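You operate a simulated robot arm through the tools that you are given. There is no shell and no other tool. Be economical: measure what you need, move in short steps, check, and stop when the job is done.

The job below is to be done with a simulated robot arm. You get a single attempt, and the scene is never put back.

## Task
Put the red tape roll from the top of the drawer bench on the yellow shelf of the coil rack. Then put the brown tape roll on the top of the low table. Then fetch the wooden brush from the top of the small table and set it on the top of the drawer bench. Then take the cover from the top of the small table and leave it on the top of the low table. Then turn the left number dial to 7. Then open the upper yellow bar. Do these in the order given.

It is judged by the outcome, as a careful person would: the job done as asked, and still so three seconds after it is handed in. It fails if anything else is knocked over, pushed out of place, dropped, spilled or broken. Lids that push on must go on centred and level and be pressed home; caps that screw on are set level and turned clockwise until they are tight.

## Robot
A 7-joint arm with a two-finger parallel gripper on a trunk, on a base that drives. Base frame: it is fixed to the floor where the robot stands at the start and does not move with it; the origin is under the middle of the robot, x ahead of it, y to its left, z up. Lengths are in m, angles in rad, forces in N, time in s.
Its first joint turns from -2.897 to 2.897 rad. Places, roughly: brown tape roll (10x10x3 cm) [0.8, 3.4, 0.8]; cover (27x25x4 cm) [1, 3.6, 0.8]; left number dial [0.7, 2.8, 0.9]; red tape roll (5x5x3 cm) [0.9, 0, 0.8]; top of the drawer bench [1, -0.8, 0.8]; top of the low table [-3.4, 5.2, 0.7]; upper yellow bar [0.7, 2.4, 1]; wooden brush (7x4x6 cm) [0.7, 3.6, 0.8]; yellow shelf of the coil rack [0.7, 0.6, 0.4]. Payload 1.57 kg.
The tool frame sits at the grasp point between the pads (the TCP): z along the fingers, y along the line on which they close. The tips reach 0.03 m beyond it. The gripper opens to 0.11 m. The fingers are 0.024 m wide and 0.012 m thick; the gripper's body (0.048 by 0.112 m) begins 0.078 m behind the TCP.
Orientation is that of the tool frame in the base frame, as [roll, pitch, yaw] about the fixed x, y, z axes, in that order (R = Rz(yaw) Ry(pitch) Rx(roll)). With the fingers straight down and closing along the base's y, the tool's x points along the base's -x, its y along +y and its z along -z.

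## Interface
- The arm moves only by the tool nudge_tool. Its argument "increments" is a list of rows, each an object (a shift or turn left out is 0, a gripper value left out holds the last) with "dp": the shift along the tool's x, y, z in m, a list of three; "rotation": the turn, a rotation vector about the tool's x, y, z in degrees, a list of three; "jaw": the opening, from 0 (shut) to 1 (fully open). In form: [{"dp": [dx, dy, dz], "rotation": [wx, wy, wz], "jaw": jaw}, ...]. A call has 1 to 10 rows; each row shifts and turns the commanded pose from where the row before left it, along the tool's axes as they then stand. A row lasts 0.2 s, in which the tool goes at most 0.05 m and 0.15 rad; a call with a longer step from one row to the next is refused whole, and so is a gripper value outside its range. Where a pose cannot be reached the arm comes as near as it can. A force on the tool above 40 N (or 10 N above the force at the start of the call, whichever is more), or a blocked arm, ends the call early, and 0.2 s more pass. Each finger travels about 0.108 m/s and halts on what it meets, pressing with about 29 N; the grip force reading is that of the motor and also rises with nothing between the fingers. The clock runs only during rows and for 0.2 s after the last one: add rows that do not move to give the fingers time. It gives the time, the measured TCP pose, the force on the tool (base axes), the opening and the grip force at its end, in the units of the frame above (readings bear some noise), with the torque about the TCP (base axes, N m) and any sound that the robot's microphone picked up.
- Cameras (640 x 400 px; columns grow to the right, rows downward): "scene" is now at [0.5015, 0.1923, 1.2881]; the picture's right is [-0.09, -1.00, 0.00], its down [-0.79, 0.07, -0.61] and it looks along [0.60, -0.05, -0.80] (base axes); focal length 214 px, centre (320, 200). "wrist" rides on the gripper at [0.07, 0.016, -0.141] in the tool frame; the picture's right is [-0.23, 0.97, 0.00], its down [-0.86, -0.20, -0.48] and it looks along [-0.47, -0.11, 0.88] (tool axes); focal length 222 px, centre (320, 200). There is no depth. A picture from a camera that has moved, and an enlarged one, comes with that camera's place and axes in the base frame and with its lens.
- snapshot(camera): a new picture of that camera. The clock stands still meanwhile.
- slide_trunk(by): slides the trunk up (or, below 0, down) by that many m; the arm and the scene camera ride with it, the base frame stays. It gives what a move gives, with no picture.
- drive_base(legs): drives the robot by 1 to 6 legs, each [ahead, left, turn to the left] in m, m and rad, along the robot's own axes; the way and the turn of a leg run together, so that a leg with both is an arc; at most 1.5 m and 3.142 rad a leg. The arm and the cameras ride along, it lands a little off, and it stops where it bumps. It gives what a move gives.
- turn_head(pan, tilt): turns the head with the scene camera to pan (to the left, within 1.798 rad either way) and tilt (down, from -0.506 to 1.204), counted from straight ahead of the robot. It gives what a move gives.
- enlarge(camera, box): a new picture of the part [left, top, right, bottom] of that camera's present view, enlarged. The clock stands still meanwhile.
- close_job(): hands the job in; it is judged then, once.

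Go step by step. Nothing tells you exact positions but the pictures and the camera data: compare them with the known pose of the tool, close in by small moves and look again before you grip or let go. The budget is 165 turns and 128 pictures, counting those below and the enlarged ones. Unless the task says otherwise, let go and move clear before handing in, and close with one line.

The tools are called after "Request:" as a command line: name --argument value ..., lists and objects as JSON in quotes. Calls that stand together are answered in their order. nudge_tool: Moves the arm, as the interface text tells. Its arguments: {"type":"object","properties":{"increments":{"type":"array","items":{"type":"object","properties":{"dp":{"type":"array","items":{"type":"number"}},"rotation":{"type":"array","items":{"type":"number"}},"jaw":{"type":"number"}}}}},"required":["increments"]} The other tools are called the same way: slide_trunk (by) slides the trunk up or down; drive_base (legs) drives the base; turn_head (pan, tilt) turns the head that bears the scene camera; snapshot (camera) takes a picture; enlarge (camera, box) takes an enlarged picture of a part of a camera's view; close_job () hands the job in.

At the start:

```text
clock: 0.0
ee_pos: [0.6779, 0.1467, 1.1131]
orientation: [3.141, 0.001, -3.141]
force: [0.7, 0.4, 0.3]
ft_torque: [-0.01, 0.01, 0.0]
gripper_width: 0.1103
grasp_force: 0.0
trunk travel left (down, up): [-0.35, 0.26]
robot x, y, heading: [-0.0015, -0.0012, -0.0]
head pan, tilt: [-0.087, 0.922]
```

scene: 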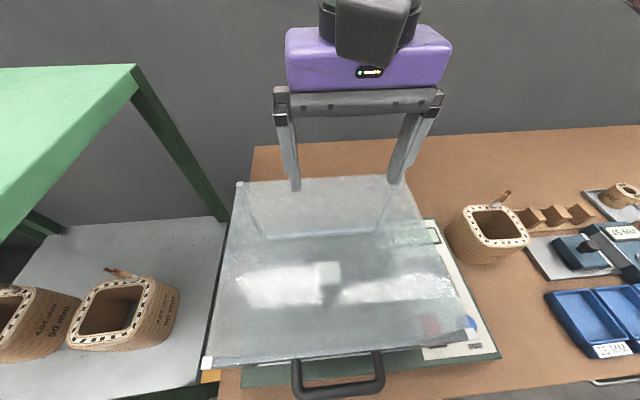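
wrist: 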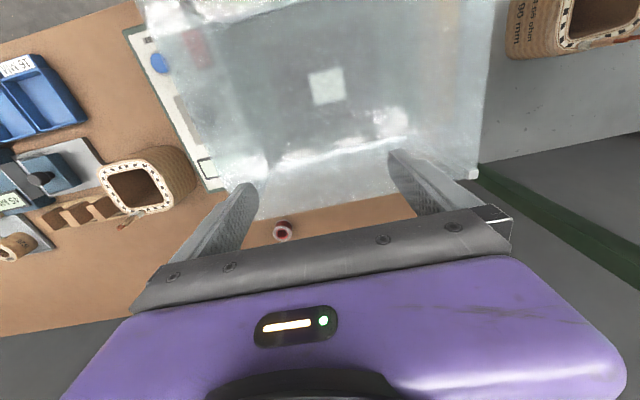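

The red roll shows in the wrist view at about (0.906, 0.0, 0.815), just behind a transparent hood. I'll look closer.

Request:
enlarge --camera "wrist" --box '[120, 0, 520, 250]'

Request:
enlarge --camera "scene" --box '[190, 130, 510, 400]'

Request:
turn_head --pan 0.9 --tilt 0.7

Request:
snapshot --camera "scene"

```text
1.60 times, centred on (320, 125) of wrist
camera zoom: at [0.609, 0.1632, 1.2562], right [0.23, 0.97, 0.0], down [0.86, -0.2, 0.48], along [0.47, -0.11, -0.88], focal length 355 px, centre (320, 320)
```

zoom: 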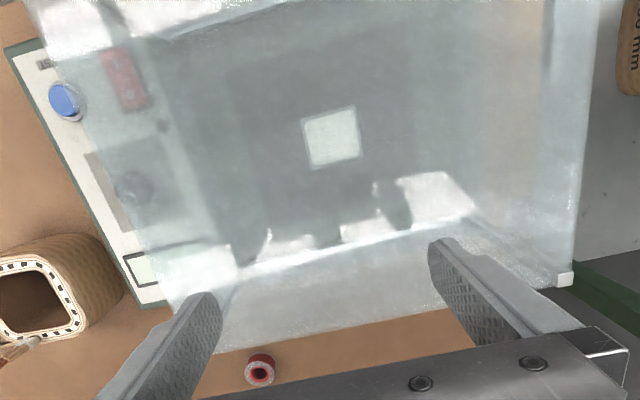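

```text
1.48 times, centred on (350, 265) of scene
camera zoom: at [0.5015, 0.1923, 1.2881], right [-0.09, -1.0, 0.0], down [-0.79, 0.07, -0.61], along [0.6, -0.05, -0.8], focal length 318 px, centre (276, 104)
```

zoom: 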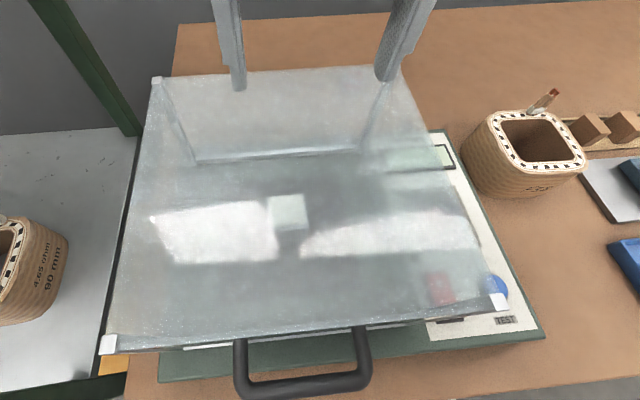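

```text
clock: 1.3
ee_pos: [0.68, 0.1455, 1.1146]
orientation: [-3.141, -0.002, 3.141]
force: [0.5, 0.1, -1.1]
ft_torque: [0.01, 0.03, 0.01]
gripper_width: 0.1099
grasp_force: 0.1
trunk travel left (down, up): [-0.35, 0.26]
robot x, y, heading: [-0.0016, -0.0011, -0.0]
head pan, tilt: [0.901, 0.7]
```

```text
123 pictures are left
camera scene: at [0.4803, 0.2653, 1.3057], right [0.78, -0.62, 0.0], down [-0.4, -0.5, -0.76], along [0.48, 0.6, -0.64], focal length 214 px, centre (320, 200)
```

scene: 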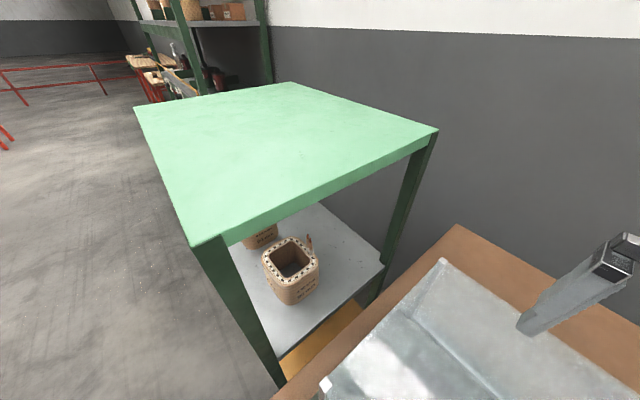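

The hood stands from about y 0.04 to 0.30, with its back at x≈0.73 and its top at z≈1.04. I'll shift the base right so the forearm passes beside it, then look at the roll.

Request:
drive_base --legs '[[0, -0.25, 0]]'

Request:
turn_head --pan 0.1 --tilt 0.75

Request:
snapshot --camera "scene"

Request:
snapshot --camera "wrist"

```text
clock: 3.1
ee_pos: [0.6784, -0.1017, 1.1143]
orientation: [-3.141, 0.0, -3.139]
force: [0.5, -0.6, 0.3]
ft_torque: [0.0, -0.01, -0.01]
gripper_width: 0.11
grasp_force: 0.0
trunk travel left (down, up): [-0.35, 0.26]
robot x, y, heading: [0.0035, -0.2503, 0.002]
head pan, tilt: [0.901, 0.7]
```

```text
clock: 4.2
ee_pos: [0.6781, -0.1022, 1.1144]
orientation: [-3.141, 0.0, -3.138]
force: [0.1, 0.3, -0.3]
ft_torque: [0.0, 0.02, 0.01]
gripper_width: 0.1101
grasp_force: 0.0
trunk travel left (down, up): [-0.35, 0.26]
robot x, y, heading: [0.0002, -0.2492, 0.003]
head pan, tilt: [0.099, 0.75]
```

```text
122 pictures are left
camera scene: at [0.5097, -0.0419, 1.3015], right [0.1, -0.99, 0.0], down [-0.68, -0.07, -0.73], along [0.73, 0.08, -0.68], focal length 214 px, centre (320, 200)
```

scene: 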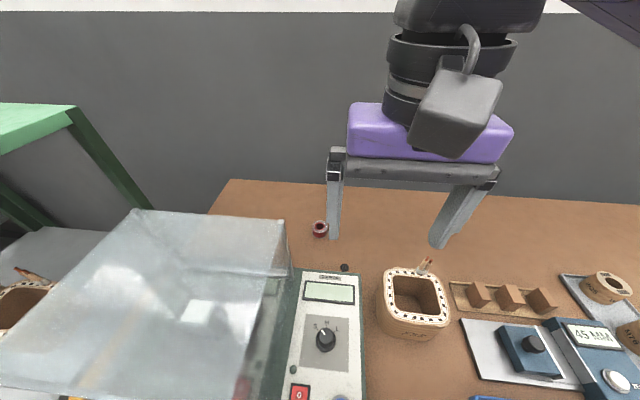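

```text
121 pictures are left
camera wrist: at [0.6089, -0.0855, 1.2562], right [0.22, 0.97, 0.0], down [0.86, -0.2, 0.48], along [0.47, -0.11, -0.88], focal length 222 px, centre (320, 200)
```

wrist: 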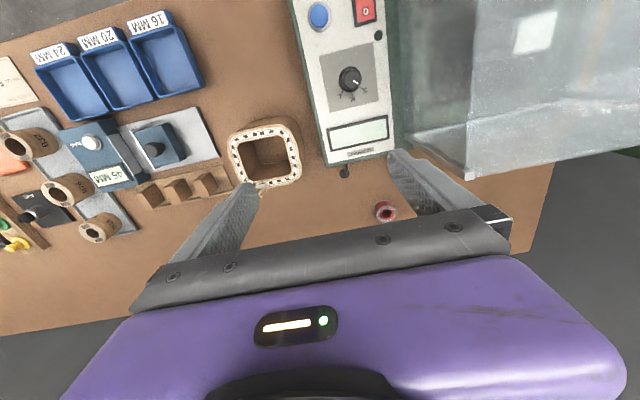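

The red roll triangulates to about (0.903, 0.0, 0.82). I'll move above it.

Request:
nudge_tool --increments '[{"dp": [-0.038, 0.017, 0]}, {"dp": [-0.038, 0.017, 0]}, {"dp": [-0.038, 0.017, 0]}, {"dp": [-0.038, 0.017, 0]}, {"dp": [-0.038, 0.017, 0]}, {"dp": [-0.036, 0.016, 0]}, {"dp": [0, 0, 0.045]}, {"dp": [0, 0, 0.045]}, {"dp": [0, 0, 0.03]}]'

Request:
snapshot --camera "wrist"

Request:
snapshot --camera "scene"

```text
clock: 6.2
ee_pos: [0.9044, -0.0024, 0.9941]
orientation: [3.14, 0.0, -3.137]
force: [-1.0, -0.4, 1.0]
ft_torque: [-0.01, -0.01, 0.0]
gripper_width: 0.1102
grasp_force: 0.1
trunk travel left (down, up): [-0.35, 0.26]
robot x, y, heading: [-0.0027, -0.2528, 0.001]
head pan, tilt: [0.099, 0.75]
```

```text
120 pictures are left
camera wrist: at [0.8349, 0.0145, 1.1369], right [0.22, 0.97, 0.0], down [0.86, -0.2, 0.48], along [0.47, -0.11, -0.88], focal length 222 px, centre (320, 200)
```

wrist: 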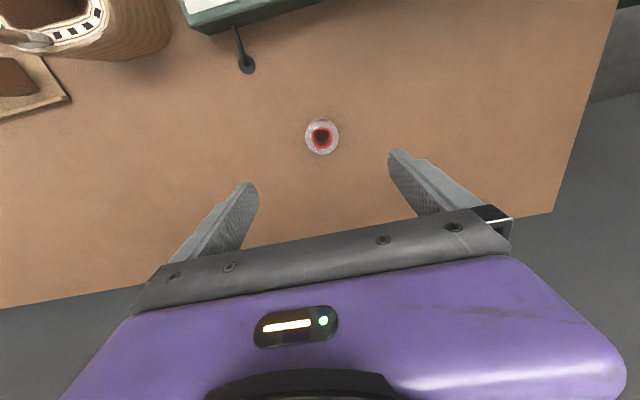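

```text
119 pictures are left
camera scene: at [0.5095, -0.0419, 1.3016], right [0.1, -0.99, 0.0], down [-0.68, -0.07, -0.73], along [0.73, 0.07, -0.68], focal length 214 px, centre (320, 200)
```

scene: 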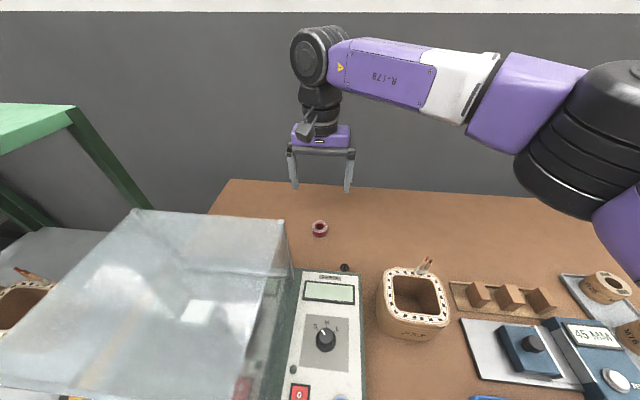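

Request:
nudge_tool --increments '[{"dp": [0, 0.004, 0.045]}, {"dp": [0, 0, 0.045]}, {"dp": [0, 0, 0.04]}, {"dp": [0, 0, 0.024]}, {}]'

Request:
snapshot --camera "wrist"

Request:
snapshot --camera "scene"

```text
clock: 7.4
ee_pos: [0.9042, 0.0039, 0.8399]
orientation: [-3.142, 0.001, -3.137]
force: [-0.1, 0.8, 0.0]
ft_torque: [0.01, -0.01, -0.02]
gripper_width: 0.1101
grasp_force: 0.0
trunk travel left (down, up): [-0.35, 0.26]
robot x, y, heading: [-0.0005, -0.2511, -0.005]
head pan, tilt: [0.099, 0.75]
```

```text
118 pictures are left
camera wrist: at [0.8342, 0.0197, 0.9815], right [0.22, 0.97, 0.0], down [0.86, -0.2, 0.48], along [0.47, -0.11, -0.88], focal length 222 px, centre (320, 200)
```

wrist: 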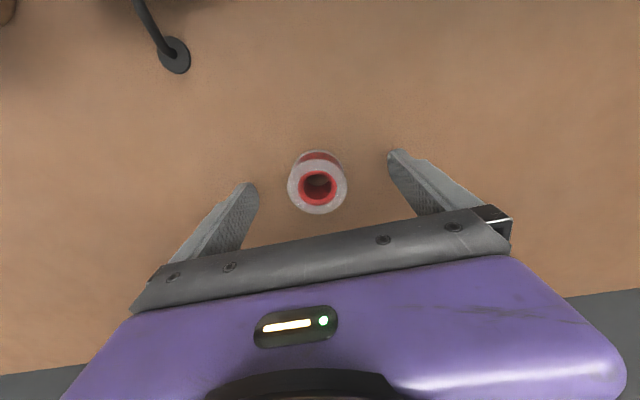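

```text
117 pictures are left
camera scene: at [0.5097, -0.042, 1.3015], right [0.1, -0.99, 0.0], down [-0.68, -0.07, -0.73], along [0.73, 0.07, -0.68], focal length 214 px, centre (320, 200)
```

scene: 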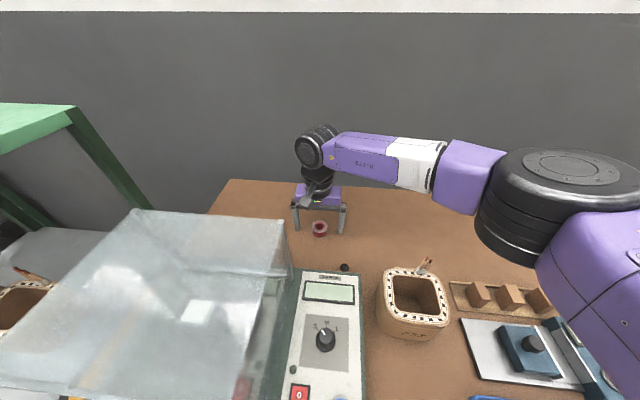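

The roll is centred between the pads, so I'll lower slightly and grip.

Request:
nudge_tool --increments '[{"dp": [0, -0.002, 0.006]}, {"jaw": 0.0}, {}, {}, {}, {}]'

Request:
nudge_tool --increments '[{"dp": [0, 0, -0.04]}, {"dp": [0, 0, -0.05]}, {"dp": [0, 0, -0.05]}, {"dp": [0, 0, -0.05]}, {"dp": [0, 0, -0.05]}, {"dp": [0, 0, -0.05]}]'

Request:
snapshot --camera "wrist"

```text
clock: 8.8
ee_pos: [0.9042, 0.0024, 0.8333]
orientation: [3.141, 0.001, -3.137]
force: [1.1, -0.2, -0.2]
ft_torque: [0.02, 0.03, -0.01]
gripper_width: 0.0443
grasp_force: 29.2
trunk travel left (down, up): [-0.35, 0.26]
robot x, y, heading: [-0.0029, -0.2472, 0.007]
head pan, tilt: [0.099, 0.75]
```

```text
clock: 10.2
ee_pos: [0.9049, 0.0018, 1.1231]
orientation: [3.141, 0.0, -3.139]
force: [0.0, -0.4, -1.0]
ft_torque: [0.01, 0.0, 0.0]
gripper_width: 0.0439
grasp_force: 29.2
trunk travel left (down, up): [-0.35, 0.26]
robot x, y, heading: [0.0042, -0.2509, 0.003]
head pan, tilt: [0.099, 0.75]
```

```text
116 pictures are left
camera wrist: at [0.8349, 0.0194, 1.265], right [0.22, 0.97, 0.0], down [0.86, -0.2, 0.48], along [0.47, -0.11, -0.88], focal length 222 px, centre (320, 200)
```

wrist: 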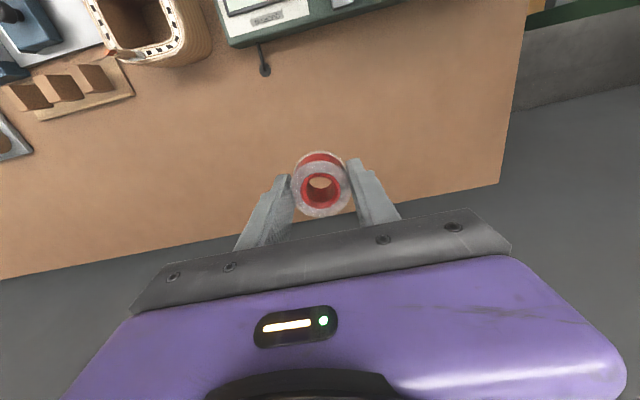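

The roll is held. I'll retract, back off, and drive over to view the coil rack.

Request:
nudge_tool --increments '[{"dp": [0.045, 0, -0.02]}, {"dp": [0.045, -0.015, -0.01]}, {"dp": [0.045, -0.015, 0]}, {"dp": [0.045, -0.015, 0]}, {"dp": [0.045, -0.015, 0]}, {"dp": [0.045, -0.015, 0]}, {"dp": [0.04, -0.015, 0]}]'

Request:
drive_base --legs '[[-0.5, 0, 0], [0, 0.85, 0]]'

Request:
turn_head --pan 0.0 --tilt 0.55

Request:
snapshot --camera "scene"

```text
clock: 11.8
ee_pos: [0.6079, -0.0882, 1.1521]
orientation: [3.14, 0.004, 3.117]
force: [10.8, 3.0, -3.1]
ft_torque: [-0.54, 1.35, -0.47]
gripper_width: 0.044
grasp_force: 28.6
trunk travel left (down, up): [-0.35, 0.26]
robot x, y, heading: [0.0035, -0.2488, -0.0]
head pan, tilt: [0.099, 0.75]
stopped in row 7: the force on the tool passed its limit at 96 N (the readings are from after the stop); the commanded pose is now the measured one
```

```text
clock: 18.9
ee_pos: [0.1043, 0.7571, 1.1528]
orientation: [3.141, 0.003, 3.115]
force: [19.1, 3.0, -16.0]
ft_torque: [-0.74, 1.46, -0.6]
gripper_width: 0.044
grasp_force: 28.5
trunk travel left (down, up): [-0.35, 0.26]
robot x, y, heading: [-0.5025, 0.5985, -0.006]
head pan, tilt: [0.099, 0.75]
```

```text
clock: 19.6
ee_pos: [0.1048, 0.7572, 1.152]
orientation: [3.14, 0.005, 3.113]
force: [-0.4, 0.1, 0.5]
ft_torque: [-0.02, 0.0, 0.02]
gripper_width: 0.044
grasp_force: 29.1
trunk travel left (down, up): [-0.35, 0.26]
robot x, y, heading: [-0.499, 0.598, -0.007]
head pan, tilt: [0.0, 0.55]
```

```text
115 pictures are left
camera scene: at [0.0154, 0.7961, 1.3188], right [0.0, -1.0, 0.0], down [-0.52, 0.0, -0.85], along [0.85, 0.0, -0.52], focal length 214 px, centre (320, 200)
```

scene: 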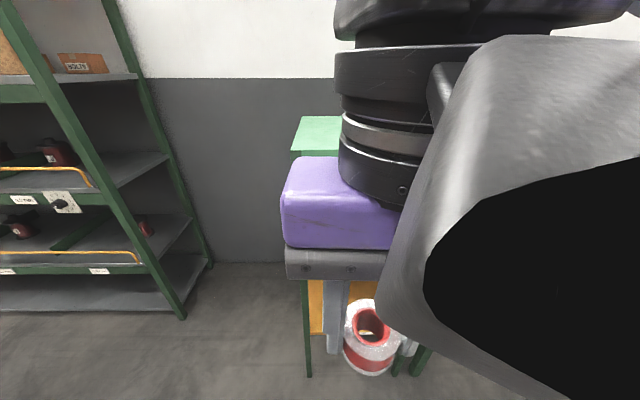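

The stop was the wrist camera meeting the robot's own head, and the roll is still held. I'll move the hand forward and aside to see the rack.

Request:
nudge_tool --increments '[{"dp": [-0.045, -0.01, 0]}, {"dp": [-0.04, -0.03, 0]}, {"dp": [-0.02, -0.04, 0.01]}, {"dp": [0, -0.045, 0.02]}, {"dp": [0, -0.045, 0.02]}, {"dp": [0, -0.045, 0.02]}, {"dp": [0, -0.045, 0.0]}, {"dp": [0, -0.045, 0.0]}]'

Request:
turn_head --pan 0.0 --tilt 0.65

Request:
snapshot --camera "scene"

```text
clock: 21.4
ee_pos: [0.2021, 0.4497, 1.0848]
orientation: [3.141, 0.005, 3.115]
force: [0.2, 0.7, -0.8]
ft_torque: [-0.07, 0.02, -0.01]
gripper_width: 0.0437
grasp_force: 29.3
trunk travel left (down, up): [-0.35, 0.26]
robot x, y, heading: [-0.5033, 0.5993, -0.002]
head pan, tilt: [0.0, 0.55]
```

```text
clock: 22.1
ee_pos: [0.202, 0.4494, 1.0838]
orientation: [3.139, 0.002, 3.113]
force: [-0.5, 0.0, -0.9]
ft_torque: [-0.03, 0.0, 0.01]
gripper_width: 0.0439
grasp_force: 28.7
trunk travel left (down, up): [-0.35, 0.26]
robot x, y, heading: [-0.5011, 0.5982, -0.003]
head pan, tilt: [0.0, 0.649]
```

```text
114 pictures are left
camera scene: at [0.0124, 0.7959, 1.3101], right [0.0, -1.0, 0.0], down [-0.6, 0.0, -0.8], along [0.8, 0.0, -0.6], focal length 214 px, centre (320, 200)
```

scene: 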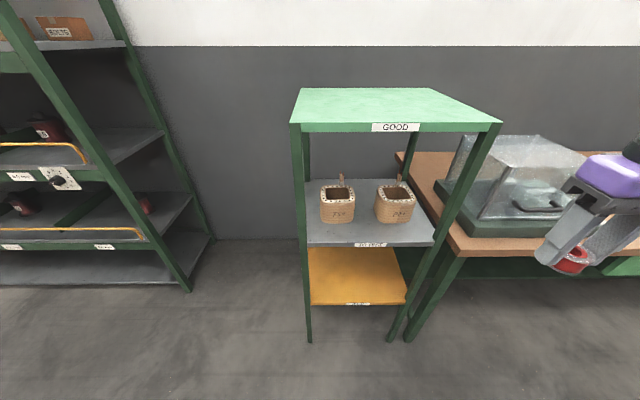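

The yellow shelf runs x≥0.49, y 0.42–0.83, z≈0.40, with the white shelf at z≈0.77 above it. I'll enter from the front with the tool tilted about 40°, lowering and tilting now.

Request:
nudge_tool --increments '[{"dp": [0, 0, 0.05], "rotation": [0, 0, -1.5]}, {"dp": [0, 0, 0.05]}, {"dp": [0, 0, 0.05]}, {"dp": [0, 0.03, 0.03]}, {"dp": [0, 0.045, 0.0]}, {"dp": [0, 0.045, 0]}, {"dp": [0, 0.045, 0.0]}]'

Request:
slide_trunk --by -0.25

Request:
nudge_tool --increments '[{"rotation": [0, -8, 0]}, {"rotation": [0, -8, 0]}, {"rotation": [0, -8, 0]}, {"rotation": [0, -8, 0]}, {"rotation": [0, -8, 0]}, {}]'

Request:
snapshot --camera "scene"

Request:
snapshot --camera "wrist"

```text
clock: 23.7
ee_pos: [0.2036, 0.6133, 0.9013]
orientation: [3.141, 0.003, 3.137]
force: [-0.7, -0.1, -1.3]
ft_torque: [0.04, 0.01, 0.01]
gripper_width: 0.0437
grasp_force: 28.6
trunk travel left (down, up): [-0.35, 0.26]
robot x, y, heading: [-0.5033, 0.5968, -0.003]
head pan, tilt: [0.0, 0.649]
```

```text
clock: 26.3
ee_pos: [0.2039, 0.6139, 0.6526]
orientation: [3.141, 0.004, 3.139]
force: [0.2, 0.5, -0.7]
ft_torque: [-0.01, 0.03, -0.01]
gripper_width: 0.0439
grasp_force: 29.6
trunk travel left (down, up): [-0.1, 0.51]
robot x, y, heading: [-0.4994, 0.5964, -0.005]
head pan, tilt: [0.0, 0.649]
```

```text
clock: 27.7
ee_pos: [0.2288, 0.6163, 0.6427]
orientation: [3.138, 0.702, 3.137]
force: [-0.3, -0.9, -0.7]
ft_torque: [0.0, 0.0, 0.0]
gripper_width: 0.0439
grasp_force: 29.1
out of reach, approached as far as the arm can: row 4, 5
trunk travel left (down, up): [-0.1, 0.51]
robot x, y, heading: [-0.5045, 0.602, -0.003]
head pan, tilt: [0.0, 0.649]
```

```text
113 pictures are left
camera scene: at [0.0124, 0.796, 1.0601], right [0.0, -1.0, 0.0], down [-0.6, 0.0, -0.8], along [0.8, 0.0, -0.6], focal length 214 px, centre (320, 200)
```

scene: 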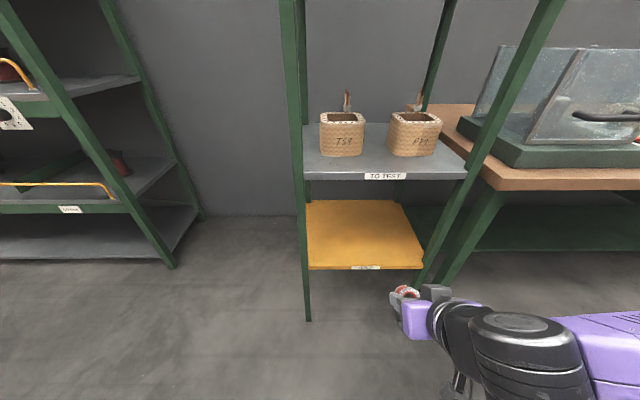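

```text
112 pictures are left
camera wrist: at [0.085, 0.6324, 0.7072], right [0.18, 0.97, 0.15], down [0.34, -0.2, 0.92], along [0.92, -0.11, -0.37], focal length 222 px, centre (320, 200)
```

wrist: 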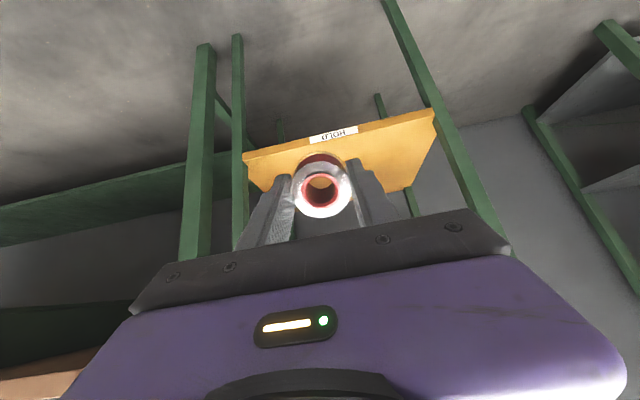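

Tilted at 40° and aligned in y. Lower the trunk and drive in.

Request:
slide_trunk --by -0.1

Request:
drive_base --legs '[[0.33, 0, 0]]'

Request:
snapshot --camera "scene"

Request:
snapshot --camera "wrist"

```text
clock: 29.0
ee_pos: [0.228, 0.6162, 0.5431]
orientation: [3.139, 0.703, 3.137]
force: [-0.6, -0.1, -0.3]
ft_torque: [-0.01, 0.04, 0.02]
gripper_width: 0.0436
grasp_force: 29.2
trunk travel left (down, up): [0.0, 0.61]
robot x, y, heading: [-0.5015, 0.5984, -0.001]
head pan, tilt: [0.0, 0.649]
```

```text
clock: 31.4
ee_pos: [0.5546, 0.6154, 0.5429]
orientation: [3.137, 0.7, 3.141]
force: [0.6, -0.6, 1.0]
ft_torque: [0.03, 0.03, -0.03]
gripper_width: 0.0437
grasp_force: 29.2
trunk travel left (down, up): [0.0, 0.61]
robot x, y, heading: [-0.1721, 0.5998, -0.0]
head pan, tilt: [0.0, 0.649]
stopped in leg 1: the robot was blocked; the commanded pose is now the measured one
```

```text
111 pictures are left
camera scene: at [0.3408, 0.7956, 0.9602], right [0.0, -1.0, 0.0], down [-0.6, 0.0, -0.8], along [0.8, 0.0, -0.6], focal length 214 px, centre (320, 200)
```

scene: 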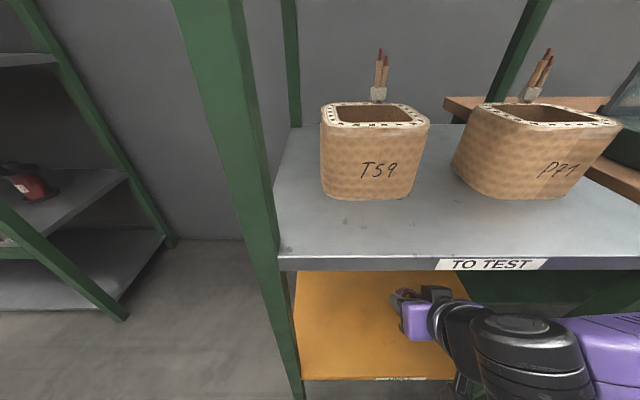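

```text
110 pictures are left
camera wrist: at [0.4121, 0.6319, 0.6075], right [0.17, 0.97, 0.15], down [0.35, -0.2, 0.92], along [0.92, -0.11, -0.37], focal length 222 px, centre (320, 200)
```

wrist: 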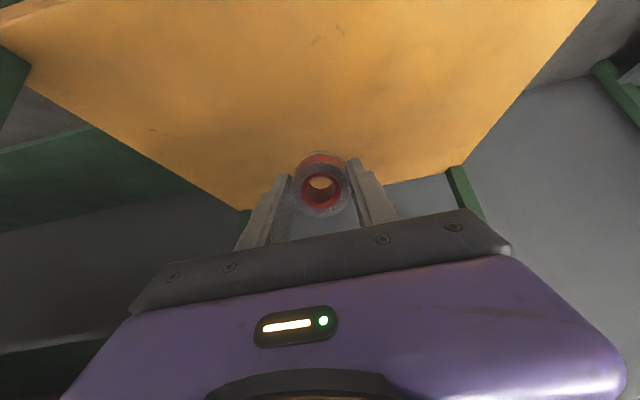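

The base touched something at the very end of the drive, but everything is standing as it was. Now I'll lower the roll to just above the shelf.

Request:
nudge_tool --increments '[{"dp": [0.011, 0, 0.0285]}, {"dp": [0.011, 0, 0.0285]}, {"dp": [0.011, 0, 0.0285]}, {}]'

Request:
snapshot --camera "wrist"

```text
clock: 32.4
ee_pos: [0.5841, 0.6045, 0.4641]
orientation: [-3.134, 0.715, 3.128]
force: [0.5, 1.6, 12.2]
ft_torque: [-0.03, -0.05, 0.01]
gripper_width: 0.0415
grasp_force: 29.1
trunk travel left (down, up): [0.0, 0.61]
robot x, y, heading: [-0.1766, 0.5964, -0.009]
head pan, tilt: [0.0, 0.649]
```

```text
109 pictures are left
camera wrist: at [0.4393, 0.623, 0.5264], right [0.19, 0.97, 0.14], down [0.33, -0.2, 0.92], along [0.92, -0.13, -0.36], focal length 222 px, centre (320, 200)
```

wrist: 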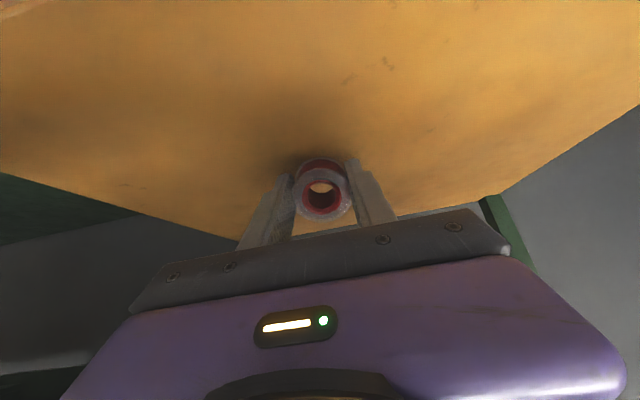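

The roll is in contact with the shelf (12 N). Release gently and back out.

Request:
nudge_tool --increments '[{"dp": [-0.003, 0, -0.004]}, {"jaw": 0.42}, {"jaw": 0.5}, {"jaw": 0.6}, {"jaw": 0.75}, {}]'

Request:
snapshot --camera "wrist"

```text
clock: 33.8
ee_pos: [0.5815, 0.6039, 0.4641]
orientation: [3.136, 0.704, 3.109]
force: [-0.2, -0.6, -0.1]
ft_torque: [-0.01, -0.01, 0.0]
gripper_width: 0.0824
grasp_force: 0.0
trunk travel left (down, up): [0.0, 0.61]
robot x, y, heading: [-0.1744, 0.5997, -0.005]
head pan, tilt: [0.0, 0.649]
```

```text
108 pictures are left
camera wrist: at [0.4379, 0.6247, 0.528], right [0.2, 0.97, 0.15], down [0.34, -0.21, 0.92], along [0.92, -0.13, -0.37], focal length 222 px, centre (320, 200)
```

wrist: 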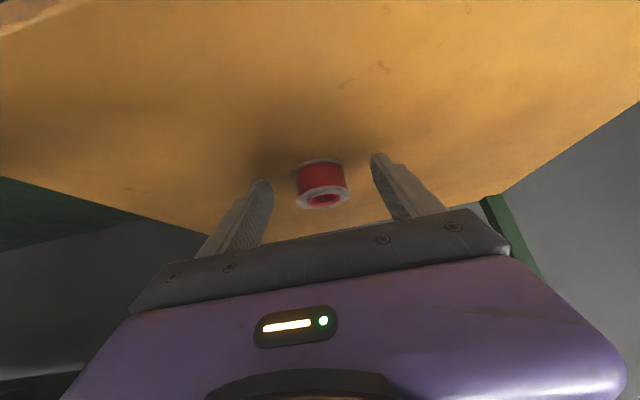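

The roll stands flat on the yellow shelf. Back out and drive away towards the number-dial rack and small table.

Request:
nudge_tool --increments '[{"dp": [0, 0, -0.03]}, {"dp": [0.0, 0, -0.04]}, {"dp": [0.02, 0, -0.04]}]'

Request:
drive_base --legs '[[-0.45, 0, 0]]'

Request:
snapshot --camera "scene"

```text
clock: 34.6
ee_pos: [0.5323, 0.6196, 0.5064]
orientation: [3.12, 0.671, 3.126]
force: [0.9, 0.1, 0.3]
ft_torque: [-0.02, 0.0, -0.04]
gripper_width: 0.0825
grasp_force: 0.1
out of reach, approached as far as the arm can: row 2, 3
trunk travel left (down, up): [0.0, 0.61]
robot x, y, heading: [-0.1763, 0.6012, 0.001]
head pan, tilt: [0.0, 0.649]
```

```text
clock: 37.3
ee_pos: [0.0904, 0.6119, 0.5148]
orientation: [3.139, 0.699, 3.129]
force: [-0.4, 0.1, 0.6]
ft_torque: [0.02, -0.02, 0.0]
gripper_width: 0.0826
grasp_force: 0.1
trunk travel left (down, up): [0.0, 0.61]
robot x, y, heading: [-0.628, 0.5987, -0.012]
head pan, tilt: [0.0, 0.649]
```

```text
107 pictures are left
camera scene: at [-0.1128, 0.7946, 0.9601], right [-0.01, -1.0, 0.0], down [-0.6, 0.01, -0.8], along [0.8, -0.01, -0.6], focal length 214 px, centre (320, 200)
```

scene: 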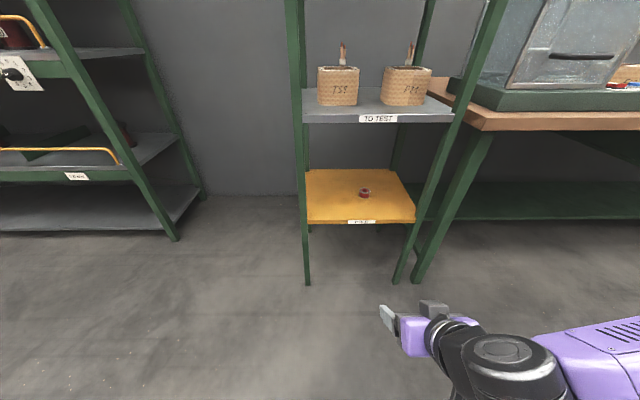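

The red roll is in place. Raise the trunk, straighten the tool, and drive to the small table.

Request:
slide_trunk --by 0.35

Request:
nudge_tool --increments '[{"rotation": [0, 8, 0]}, {"rotation": [0, 8, 0]}, {"rotation": [0, 8, 0]}, {"rotation": [0, 8, 0]}, {"rotation": [0, 8, 0]}, {"dp": [0, 0, -0.045]}, {"dp": [0, 0, -0.045]}, {"dp": [0, 0, -0.045]}, {"dp": [0, 0, -0.045]}]'

Request:
drive_base --legs '[[0, 1.4, 0], [0, 1.4, 0]]'

Request:
turn_head --pan 0.0 --tilt 0.5

Request:
snapshot --camera "scene"

```text
clock: 40.7
ee_pos: [0.0902, 0.6121, 0.8651]
orientation: [3.137, 0.699, 3.131]
force: [0.6, -0.6, -0.3]
ft_torque: [0.01, -0.01, -0.04]
gripper_width: 0.0825
grasp_force: 0.1
trunk travel left (down, up): [-0.35, 0.26]
robot x, y, heading: [-0.6297, 0.6017, -0.014]
head pan, tilt: [0.0, 0.649]
```

```text
clock: 42.7
ee_pos: [0.091, 0.6125, 1.0462]
orientation: [3.139, 0.001, 3.131]
force: [0.8, -0.1, -0.6]
ft_torque: [-0.02, 0.0, 0.02]
gripper_width: 0.0822
grasp_force: 0.0
trunk travel left (down, up): [-0.35, 0.26]
robot x, y, heading: [-0.6318, 0.6026, -0.015]
head pan, tilt: [0.0, 0.649]
```

```text
clock: 56.5
ee_pos: [0.156, 3.4499, 1.0464]
orientation: [3.138, 0.0, 3.122]
force: [-0.1, 0.2, -0.2]
ft_torque: [0.01, 0.04, 0.0]
gripper_width: 0.0826
grasp_force: 0.1
trunk travel left (down, up): [-0.35, 0.26]
robot x, y, heading: [-0.5634, 3.4447, -0.024]
head pan, tilt: [0.0, 0.649]
```

```text
clock: 57.2
ee_pos: [0.1556, 3.4494, 1.0461]
orientation: [3.139, 0.0, 3.121]
force: [0.4, -0.1, 0.9]
ft_torque: [-0.01, 0.02, 0.02]
gripper_width: 0.0824
grasp_force: 0.2
trunk travel left (down, up): [-0.35, 0.26]
robot x, y, heading: [-0.5618, 3.4428, -0.029]
head pan, tilt: [0.0, 0.499]
```

```text
106 pictures are left
camera scene: at [-0.0411, 3.6344, 1.3234], right [-0.02, -1.0, 0.0], down [-0.48, 0.01, -0.88], along [0.88, -0.02, -0.48], focal length 214 px, centre (320, 200)
```

scene: 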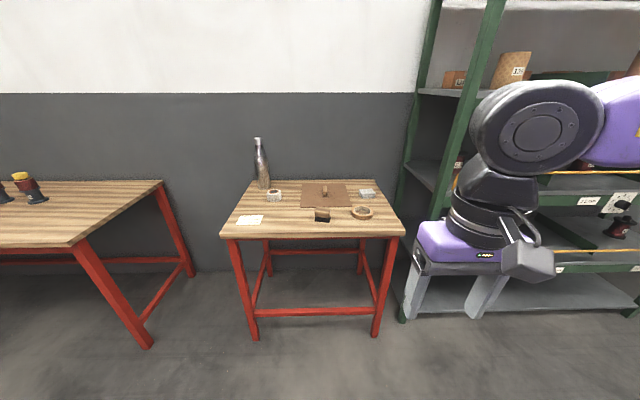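

I see the small table with brush, ring-shaped brown tape, cover with knob, and bottle. Drive closer.

Request:
drive_base --legs '[[0.55, 0, 0.025]]'

Request:
turn_head --pan -0.1 --tilt 0.85

Request:
snapshot --camera "scene"

Request:
snapshot --camera "wrist"

```text
clock: 60.4
ee_pos: [0.7142, 3.4671, 1.0464]
orientation: [3.138, 0.0, -3.131]
force: [-0.2, 0.5, 0.5]
ft_torque: [-0.06, 0.0, -0.03]
gripper_width: 0.0825
grasp_force: 0.1
trunk travel left (down, up): [-0.35, 0.26]
robot x, y, heading: [-0.0067, 3.4438, 0.007]
head pan, tilt: [0.0, 0.499]
```

```text
clock: 61.2
ee_pos: [0.7152, 3.4692, 1.0463]
orientation: [3.139, 0.002, -3.132]
force: [0.1, -0.5, 0.8]
ft_torque: [0.0, 0.01, -0.04]
gripper_width: 0.0824
grasp_force: 0.0
trunk travel left (down, up): [-0.35, 0.26]
robot x, y, heading: [-0.0062, 3.4431, 0.003]
head pan, tilt: [-0.099, 0.85]
```

```text
105 pictures are left
camera scene: at [0.4984, 3.6379, 1.2935], right [-0.09, -1.0, 0.0], down [-0.75, 0.07, -0.66], along [0.66, -0.06, -0.75], focal length 214 px, centre (320, 200)
```

scene: 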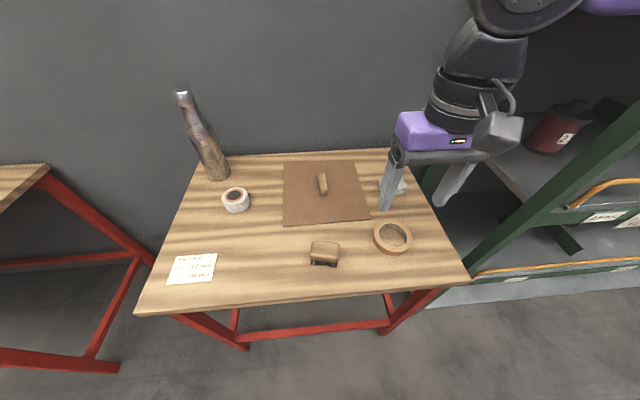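

```text
104 pictures are left
camera wrist: at [0.6446, 3.483, 1.1887], right [0.22, 0.98, 0.0], down [0.86, -0.19, 0.48], along [0.47, -0.1, -0.88], focal length 222 px, centre (320, 200)
```

wrist: 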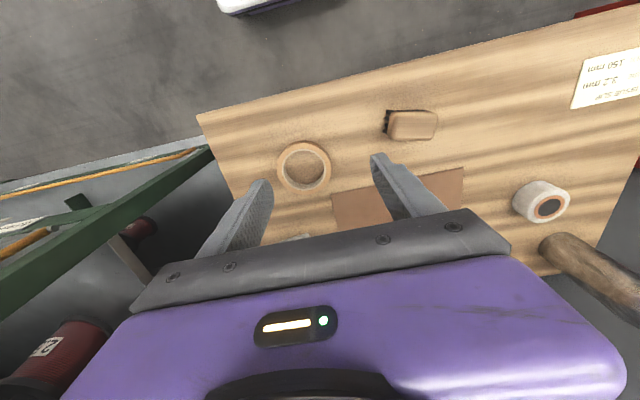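

The brown ring centres on about (0.778, 3.424), outer diameter 10 cm. I'll grasp its left wall, one finger inside.

Request:
nudge_tool --increments '[{"dp": [-0.031, 0, 0.035], "jaw": 0.5}, {"dp": [-0.031, 0, 0.035]}, {"dp": [0, 0, 0.04]}, {"dp": [0, 0, 0.04]}, {}]'

Request:
snapshot --camera "wrist"

Request:
enlarge --camera "scene" --box '[280, 130, 480, 280]'

```text
clock: 62.4
ee_pos: [0.7769, 3.468, 0.8973]
orientation: [3.138, 0.001, -3.132]
force: [-0.1, -0.9, -0.7]
ft_torque: [0.0, -0.01, 0.0]
gripper_width: 0.0549
grasp_force: 0.1
trunk travel left (down, up): [-0.35, 0.26]
robot x, y, heading: [-0.0017, 3.4431, 0.008]
head pan, tilt: [-0.099, 0.85]
```

```text
103 pictures are left
camera wrist: at [0.7077, 3.4835, 1.0399], right [0.22, 0.98, 0.0], down [0.86, -0.19, 0.48], along [0.47, -0.1, -0.88], focal length 222 px, centre (320, 200)
```

wrist: 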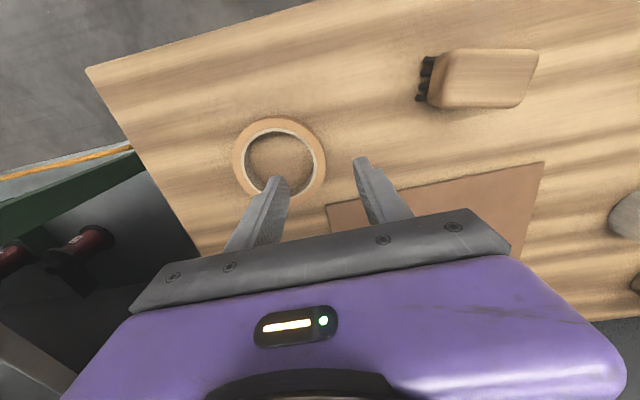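

```text
2.67 times, centred on (380, 205) of scene
camera zoom: at [0.4983, 3.6379, 1.2935], right [-0.09, -1.0, 0.0], down [-0.75, 0.07, -0.66], along [0.66, -0.06, -0.75], focal length 572 px, centre (160, 187)
```

zoom: 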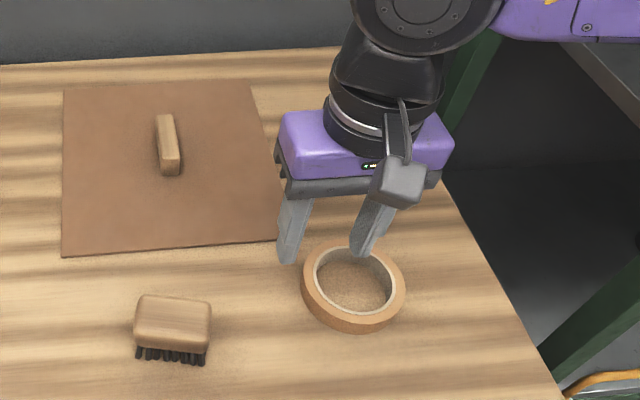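

Request:
nudge_tool --increments '[{"dp": [0.002, 0, 0.04]}, {"dp": [0, 0, 0.025]}, {}]'

Request:
enlarge --camera "scene" --box '[320, 180, 440, 270]'

Request:
snapshot --camera "wrist"

```text
clock: 63.2
ee_pos: [0.7748, 3.4673, 0.8302]
orientation: [3.138, 0.003, -3.131]
force: [-0.3, 0.2, -0.6]
ft_torque: [-0.02, -0.01, 0.01]
gripper_width: 0.0549
grasp_force: 0.1
trunk travel left (down, up): [-0.35, 0.26]
robot x, y, heading: [-0.0059, 3.4398, 0.008]
head pan, tilt: [-0.099, 0.85]
```

```text
4.44 times, centred on (380, 225) of scene
camera zoom: at [0.4983, 3.6378, 1.2935], right [-0.09, -1.0, 0.0], down [-0.75, 0.07, -0.66], along [0.66, -0.06, -0.75], focal length 953 px, centre (53, 89)
```

zoom: 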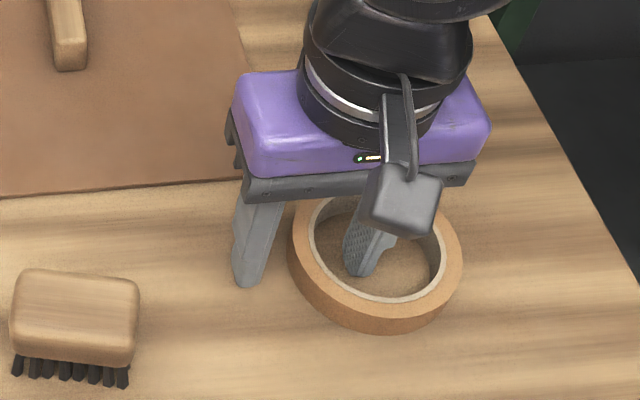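

```text
100 pictures are left
camera wrist: at [0.7047, 3.4833, 0.9731], right [0.22, 0.98, 0.0], down [0.86, -0.19, 0.48], along [0.47, -0.1, -0.88], focal length 222 px, centre (320, 200)
```

wrist: 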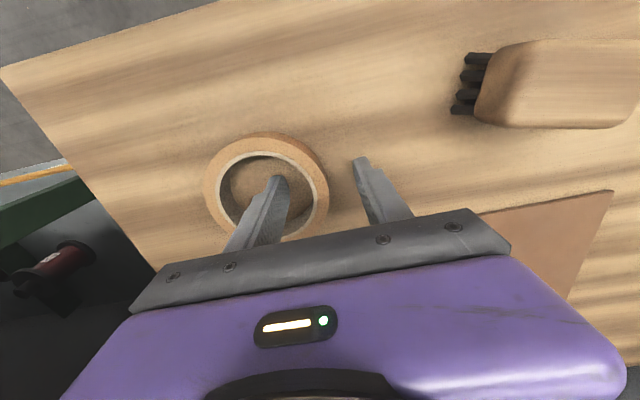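

Request:
nudge_tool --increments '[{"dp": [0, 0, 0.008]}, {"jaw": 0.0}, {}, {}, {}]'

Request:
snapshot --camera "wrist"

```text
clock: 63.6
ee_pos: [0.7762, 3.467, 0.8299]
orientation: [-3.14, 0.006, -3.13]
force: [0.2, -2.5, 4.8]
ft_torque: [0.24, 0.06, 0.0]
gripper_width: 0.0199
grasp_force: 2.9
trunk travel left (down, up): [-0.35, 0.26]
robot x, y, heading: [-0.0059, 3.4427, 0.005]
head pan, tilt: [-0.099, 0.85]
stopped in row 2: the force on the tool passed its limit at 52 N (the readings are from after the stop); the commanded pose is now the measured one
```

```text
99 pictures are left
camera wrist: at [0.7056, 3.4834, 0.972], right [0.22, 0.98, 0.0], down [0.85, -0.19, 0.48], along [0.47, -0.1, -0.87], focal length 222 px, centre (320, 200)
```

wrist: 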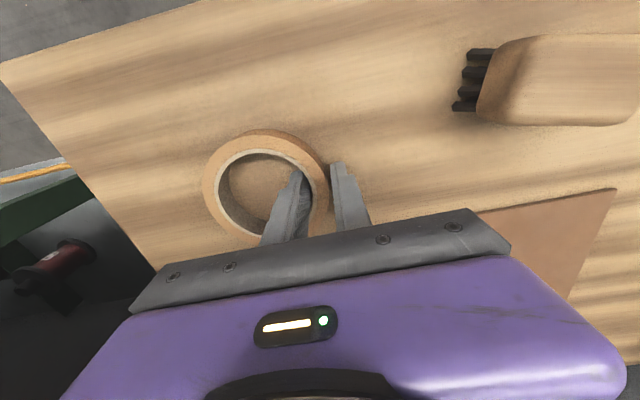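

The tips touched the table (top ≈0.80). Raise a hair and grip.

Request:
nudge_tool --increments '[{"dp": [0, 0, -0.004]}, {"jaw": 0.0}, {}, {}]'

Request:
nudge_tool --increments '[{"dp": [0, 0, -0.02]}, {"dp": [0, 0, -0.04]}, {"dp": [0, 0, -0.045]}, {"dp": [0, 0, -0.045]}, {"dp": [0, 0, -0.045]}]'

Request:
snapshot --camera "wrist"

```text
clock: 64.7
ee_pos: [0.7746, 3.4678, 0.8326]
orientation: [3.139, 0.005, -3.131]
force: [-0.2, 0.3, 0.5]
ft_torque: [0.02, 0.01, 0.01]
gripper_width: 0.015
grasp_force: 29.6
trunk travel left (down, up): [-0.35, 0.26]
robot x, y, heading: [-0.0061, 3.4431, 0.004]
head pan, tilt: [-0.099, 0.85]
```

```text
clock: 65.8
ee_pos: [0.7741, 3.4656, 1.0251]
orientation: [3.141, 0.003, -3.132]
force: [-0.6, -0.2, -0.6]
ft_torque: [0.0, -0.01, -0.03]
gripper_width: 0.0155
grasp_force: 28.9
trunk travel left (down, up): [-0.35, 0.26]
robot x, y, heading: [-0.0063, 3.4447, 0.01]
head pan, tilt: [-0.099, 0.85]
```

```text
98 pictures are left
camera wrist: at [0.7049, 3.4811, 1.1681], right [0.22, 0.98, 0.0], down [0.86, -0.19, 0.48], along [0.47, -0.1, -0.88], focal length 222 px, centre (320, 200)
```

wrist: 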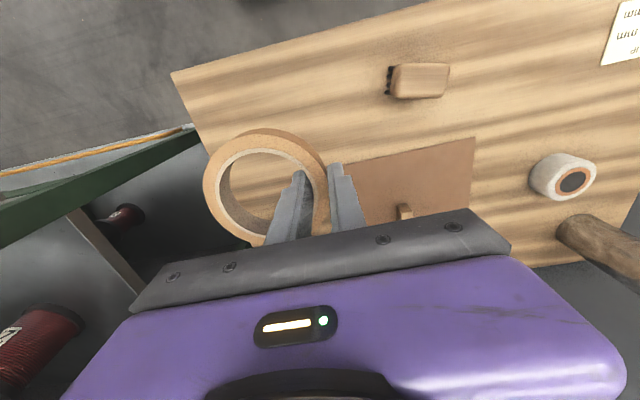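

The tape is held. Back off and look toward the low table behind-left.

Request:
drive_base --legs '[[-0.8, 0, 0]]'

Request:
turn_head --pan 1.79 --tilt 0.25

Request:
snapshot --camera "scene"

```text
clock: 69.6
ee_pos: [0.0494, 3.4563, 1.0276]
orientation: [3.139, 0.004, -3.13]
force: [-0.6, 0.0, 0.2]
ft_torque: [0.03, -0.04, 0.0]
gripper_width: 0.015
grasp_force: 28.4
trunk travel left (down, up): [-0.35, 0.26]
robot x, y, heading: [-0.7283, 3.429, 0.008]
head pan, tilt: [-0.099, 0.85]
stopped in leg 1: the robot was blocked; the commanded pose is now the measured one
```

```text
clock: 71.5
ee_pos: [0.0494, 3.4554, 1.0255]
orientation: [3.141, 0.003, -3.129]
force: [-0.1, -0.2, 0.3]
ft_torque: [0.01, 0.0, 0.0]
gripper_width: 0.0147
grasp_force: 28.8
trunk travel left (down, up): [-0.35, 0.26]
robot x, y, heading: [-0.727, 3.436, 0.013]
head pan, tilt: [1.791, 0.25]
```

```text
97 pictures are left
camera scene: at [-0.3247, 3.7263, 1.3466], right [0.97, 0.22, 0.0], down [0.06, -0.24, -0.97], along [-0.22, 0.94, -0.25], focal length 214 px, centre (320, 200)
```

scene: 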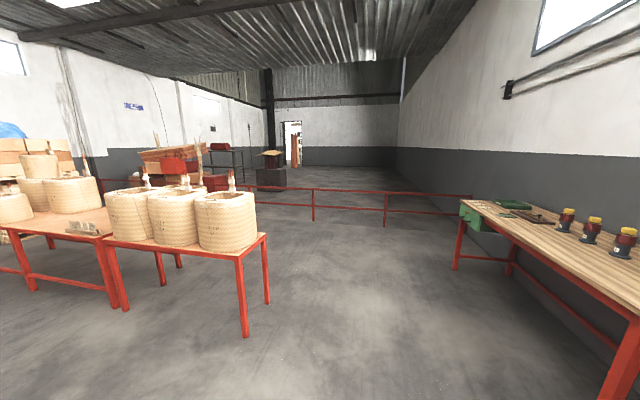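

Something blocks behind the robot. I'll move forward a bit, turn left and look back.

Request:
drive_base --legs '[[0.25, 0, 0], [0, 0, 1.57]]'

Request:
turn_head --pan 1.2 --tilt 0.3

Request:
snapshot --camera "scene"

Request:
turn_head --pan 0.3 --tilt 0.4

Request:
snapshot --camera "scene"

```text
clock: 77.2
ee_pos: [-0.532, 4.2147, 1.0261]
orientation: [3.14, 0.002, -1.515]
force: [0.3, 0.7, 0.5]
ft_torque: [0.0, -0.01, 0.03]
gripper_width: 0.0142
grasp_force: 29.1
trunk travel left (down, up): [-0.35, 0.26]
robot x, y, heading: [-0.4777, 3.4343, 1.62]
head pan, tilt: [1.791, 0.25]
```

```text
clock: 78.2
ee_pos: [-0.5327, 4.214, 1.0261]
orientation: [3.14, 0.004, -1.515]
force: [0.0, 0.3, -0.6]
ft_torque: [0.0, 0.01, 0.0]
gripper_width: 0.0144
grasp_force: 29.2
trunk travel left (down, up): [-0.35, 0.26]
robot x, y, heading: [-0.4751, 3.4385, 1.624]
head pan, tilt: [1.201, 0.3]
```

```text
96 pictures are left
camera scene: at [-0.7852, 3.8804, 1.3419], right [0.31, 0.95, 0.0], down [0.28, -0.09, -0.96], along [-0.91, 0.3, -0.3], focal length 214 px, centre (320, 200)
```

scene: 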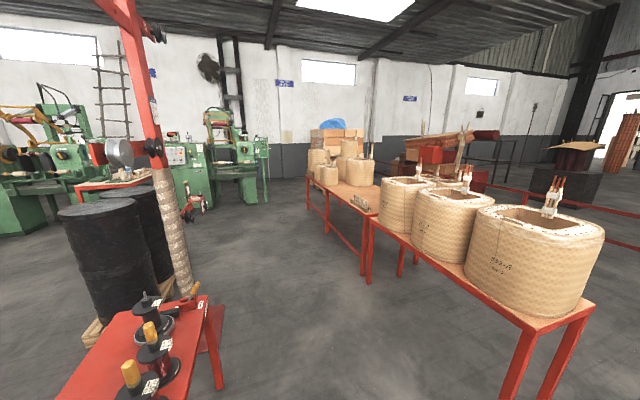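

```text
clock: 79.4
ee_pos: [-0.5319, 4.2134, 1.0266]
orientation: [3.14, 0.004, -1.516]
force: [0.5, 1.1, 0.4]
ft_torque: [0.02, 0.02, 0.02]
gripper_width: 0.0141
grasp_force: 28.5
trunk travel left (down, up): [-0.35, 0.26]
robot x, y, heading: [-0.4777, 3.4333, 1.624]
head pan, tilt: [0.3, 0.4]
```

```text
95 pictures are left
camera scene: at [-0.7284, 3.9381, 1.3326], right [0.94, 0.34, 0.0], down [0.13, -0.37, -0.92], along [-0.32, 0.87, -0.39], focal length 214 px, centre (320, 200)
```

scene: 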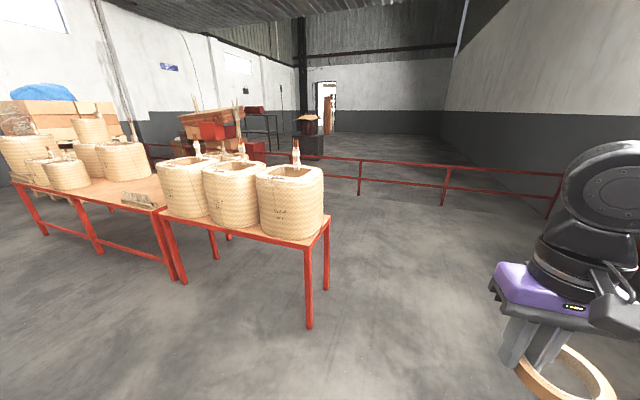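

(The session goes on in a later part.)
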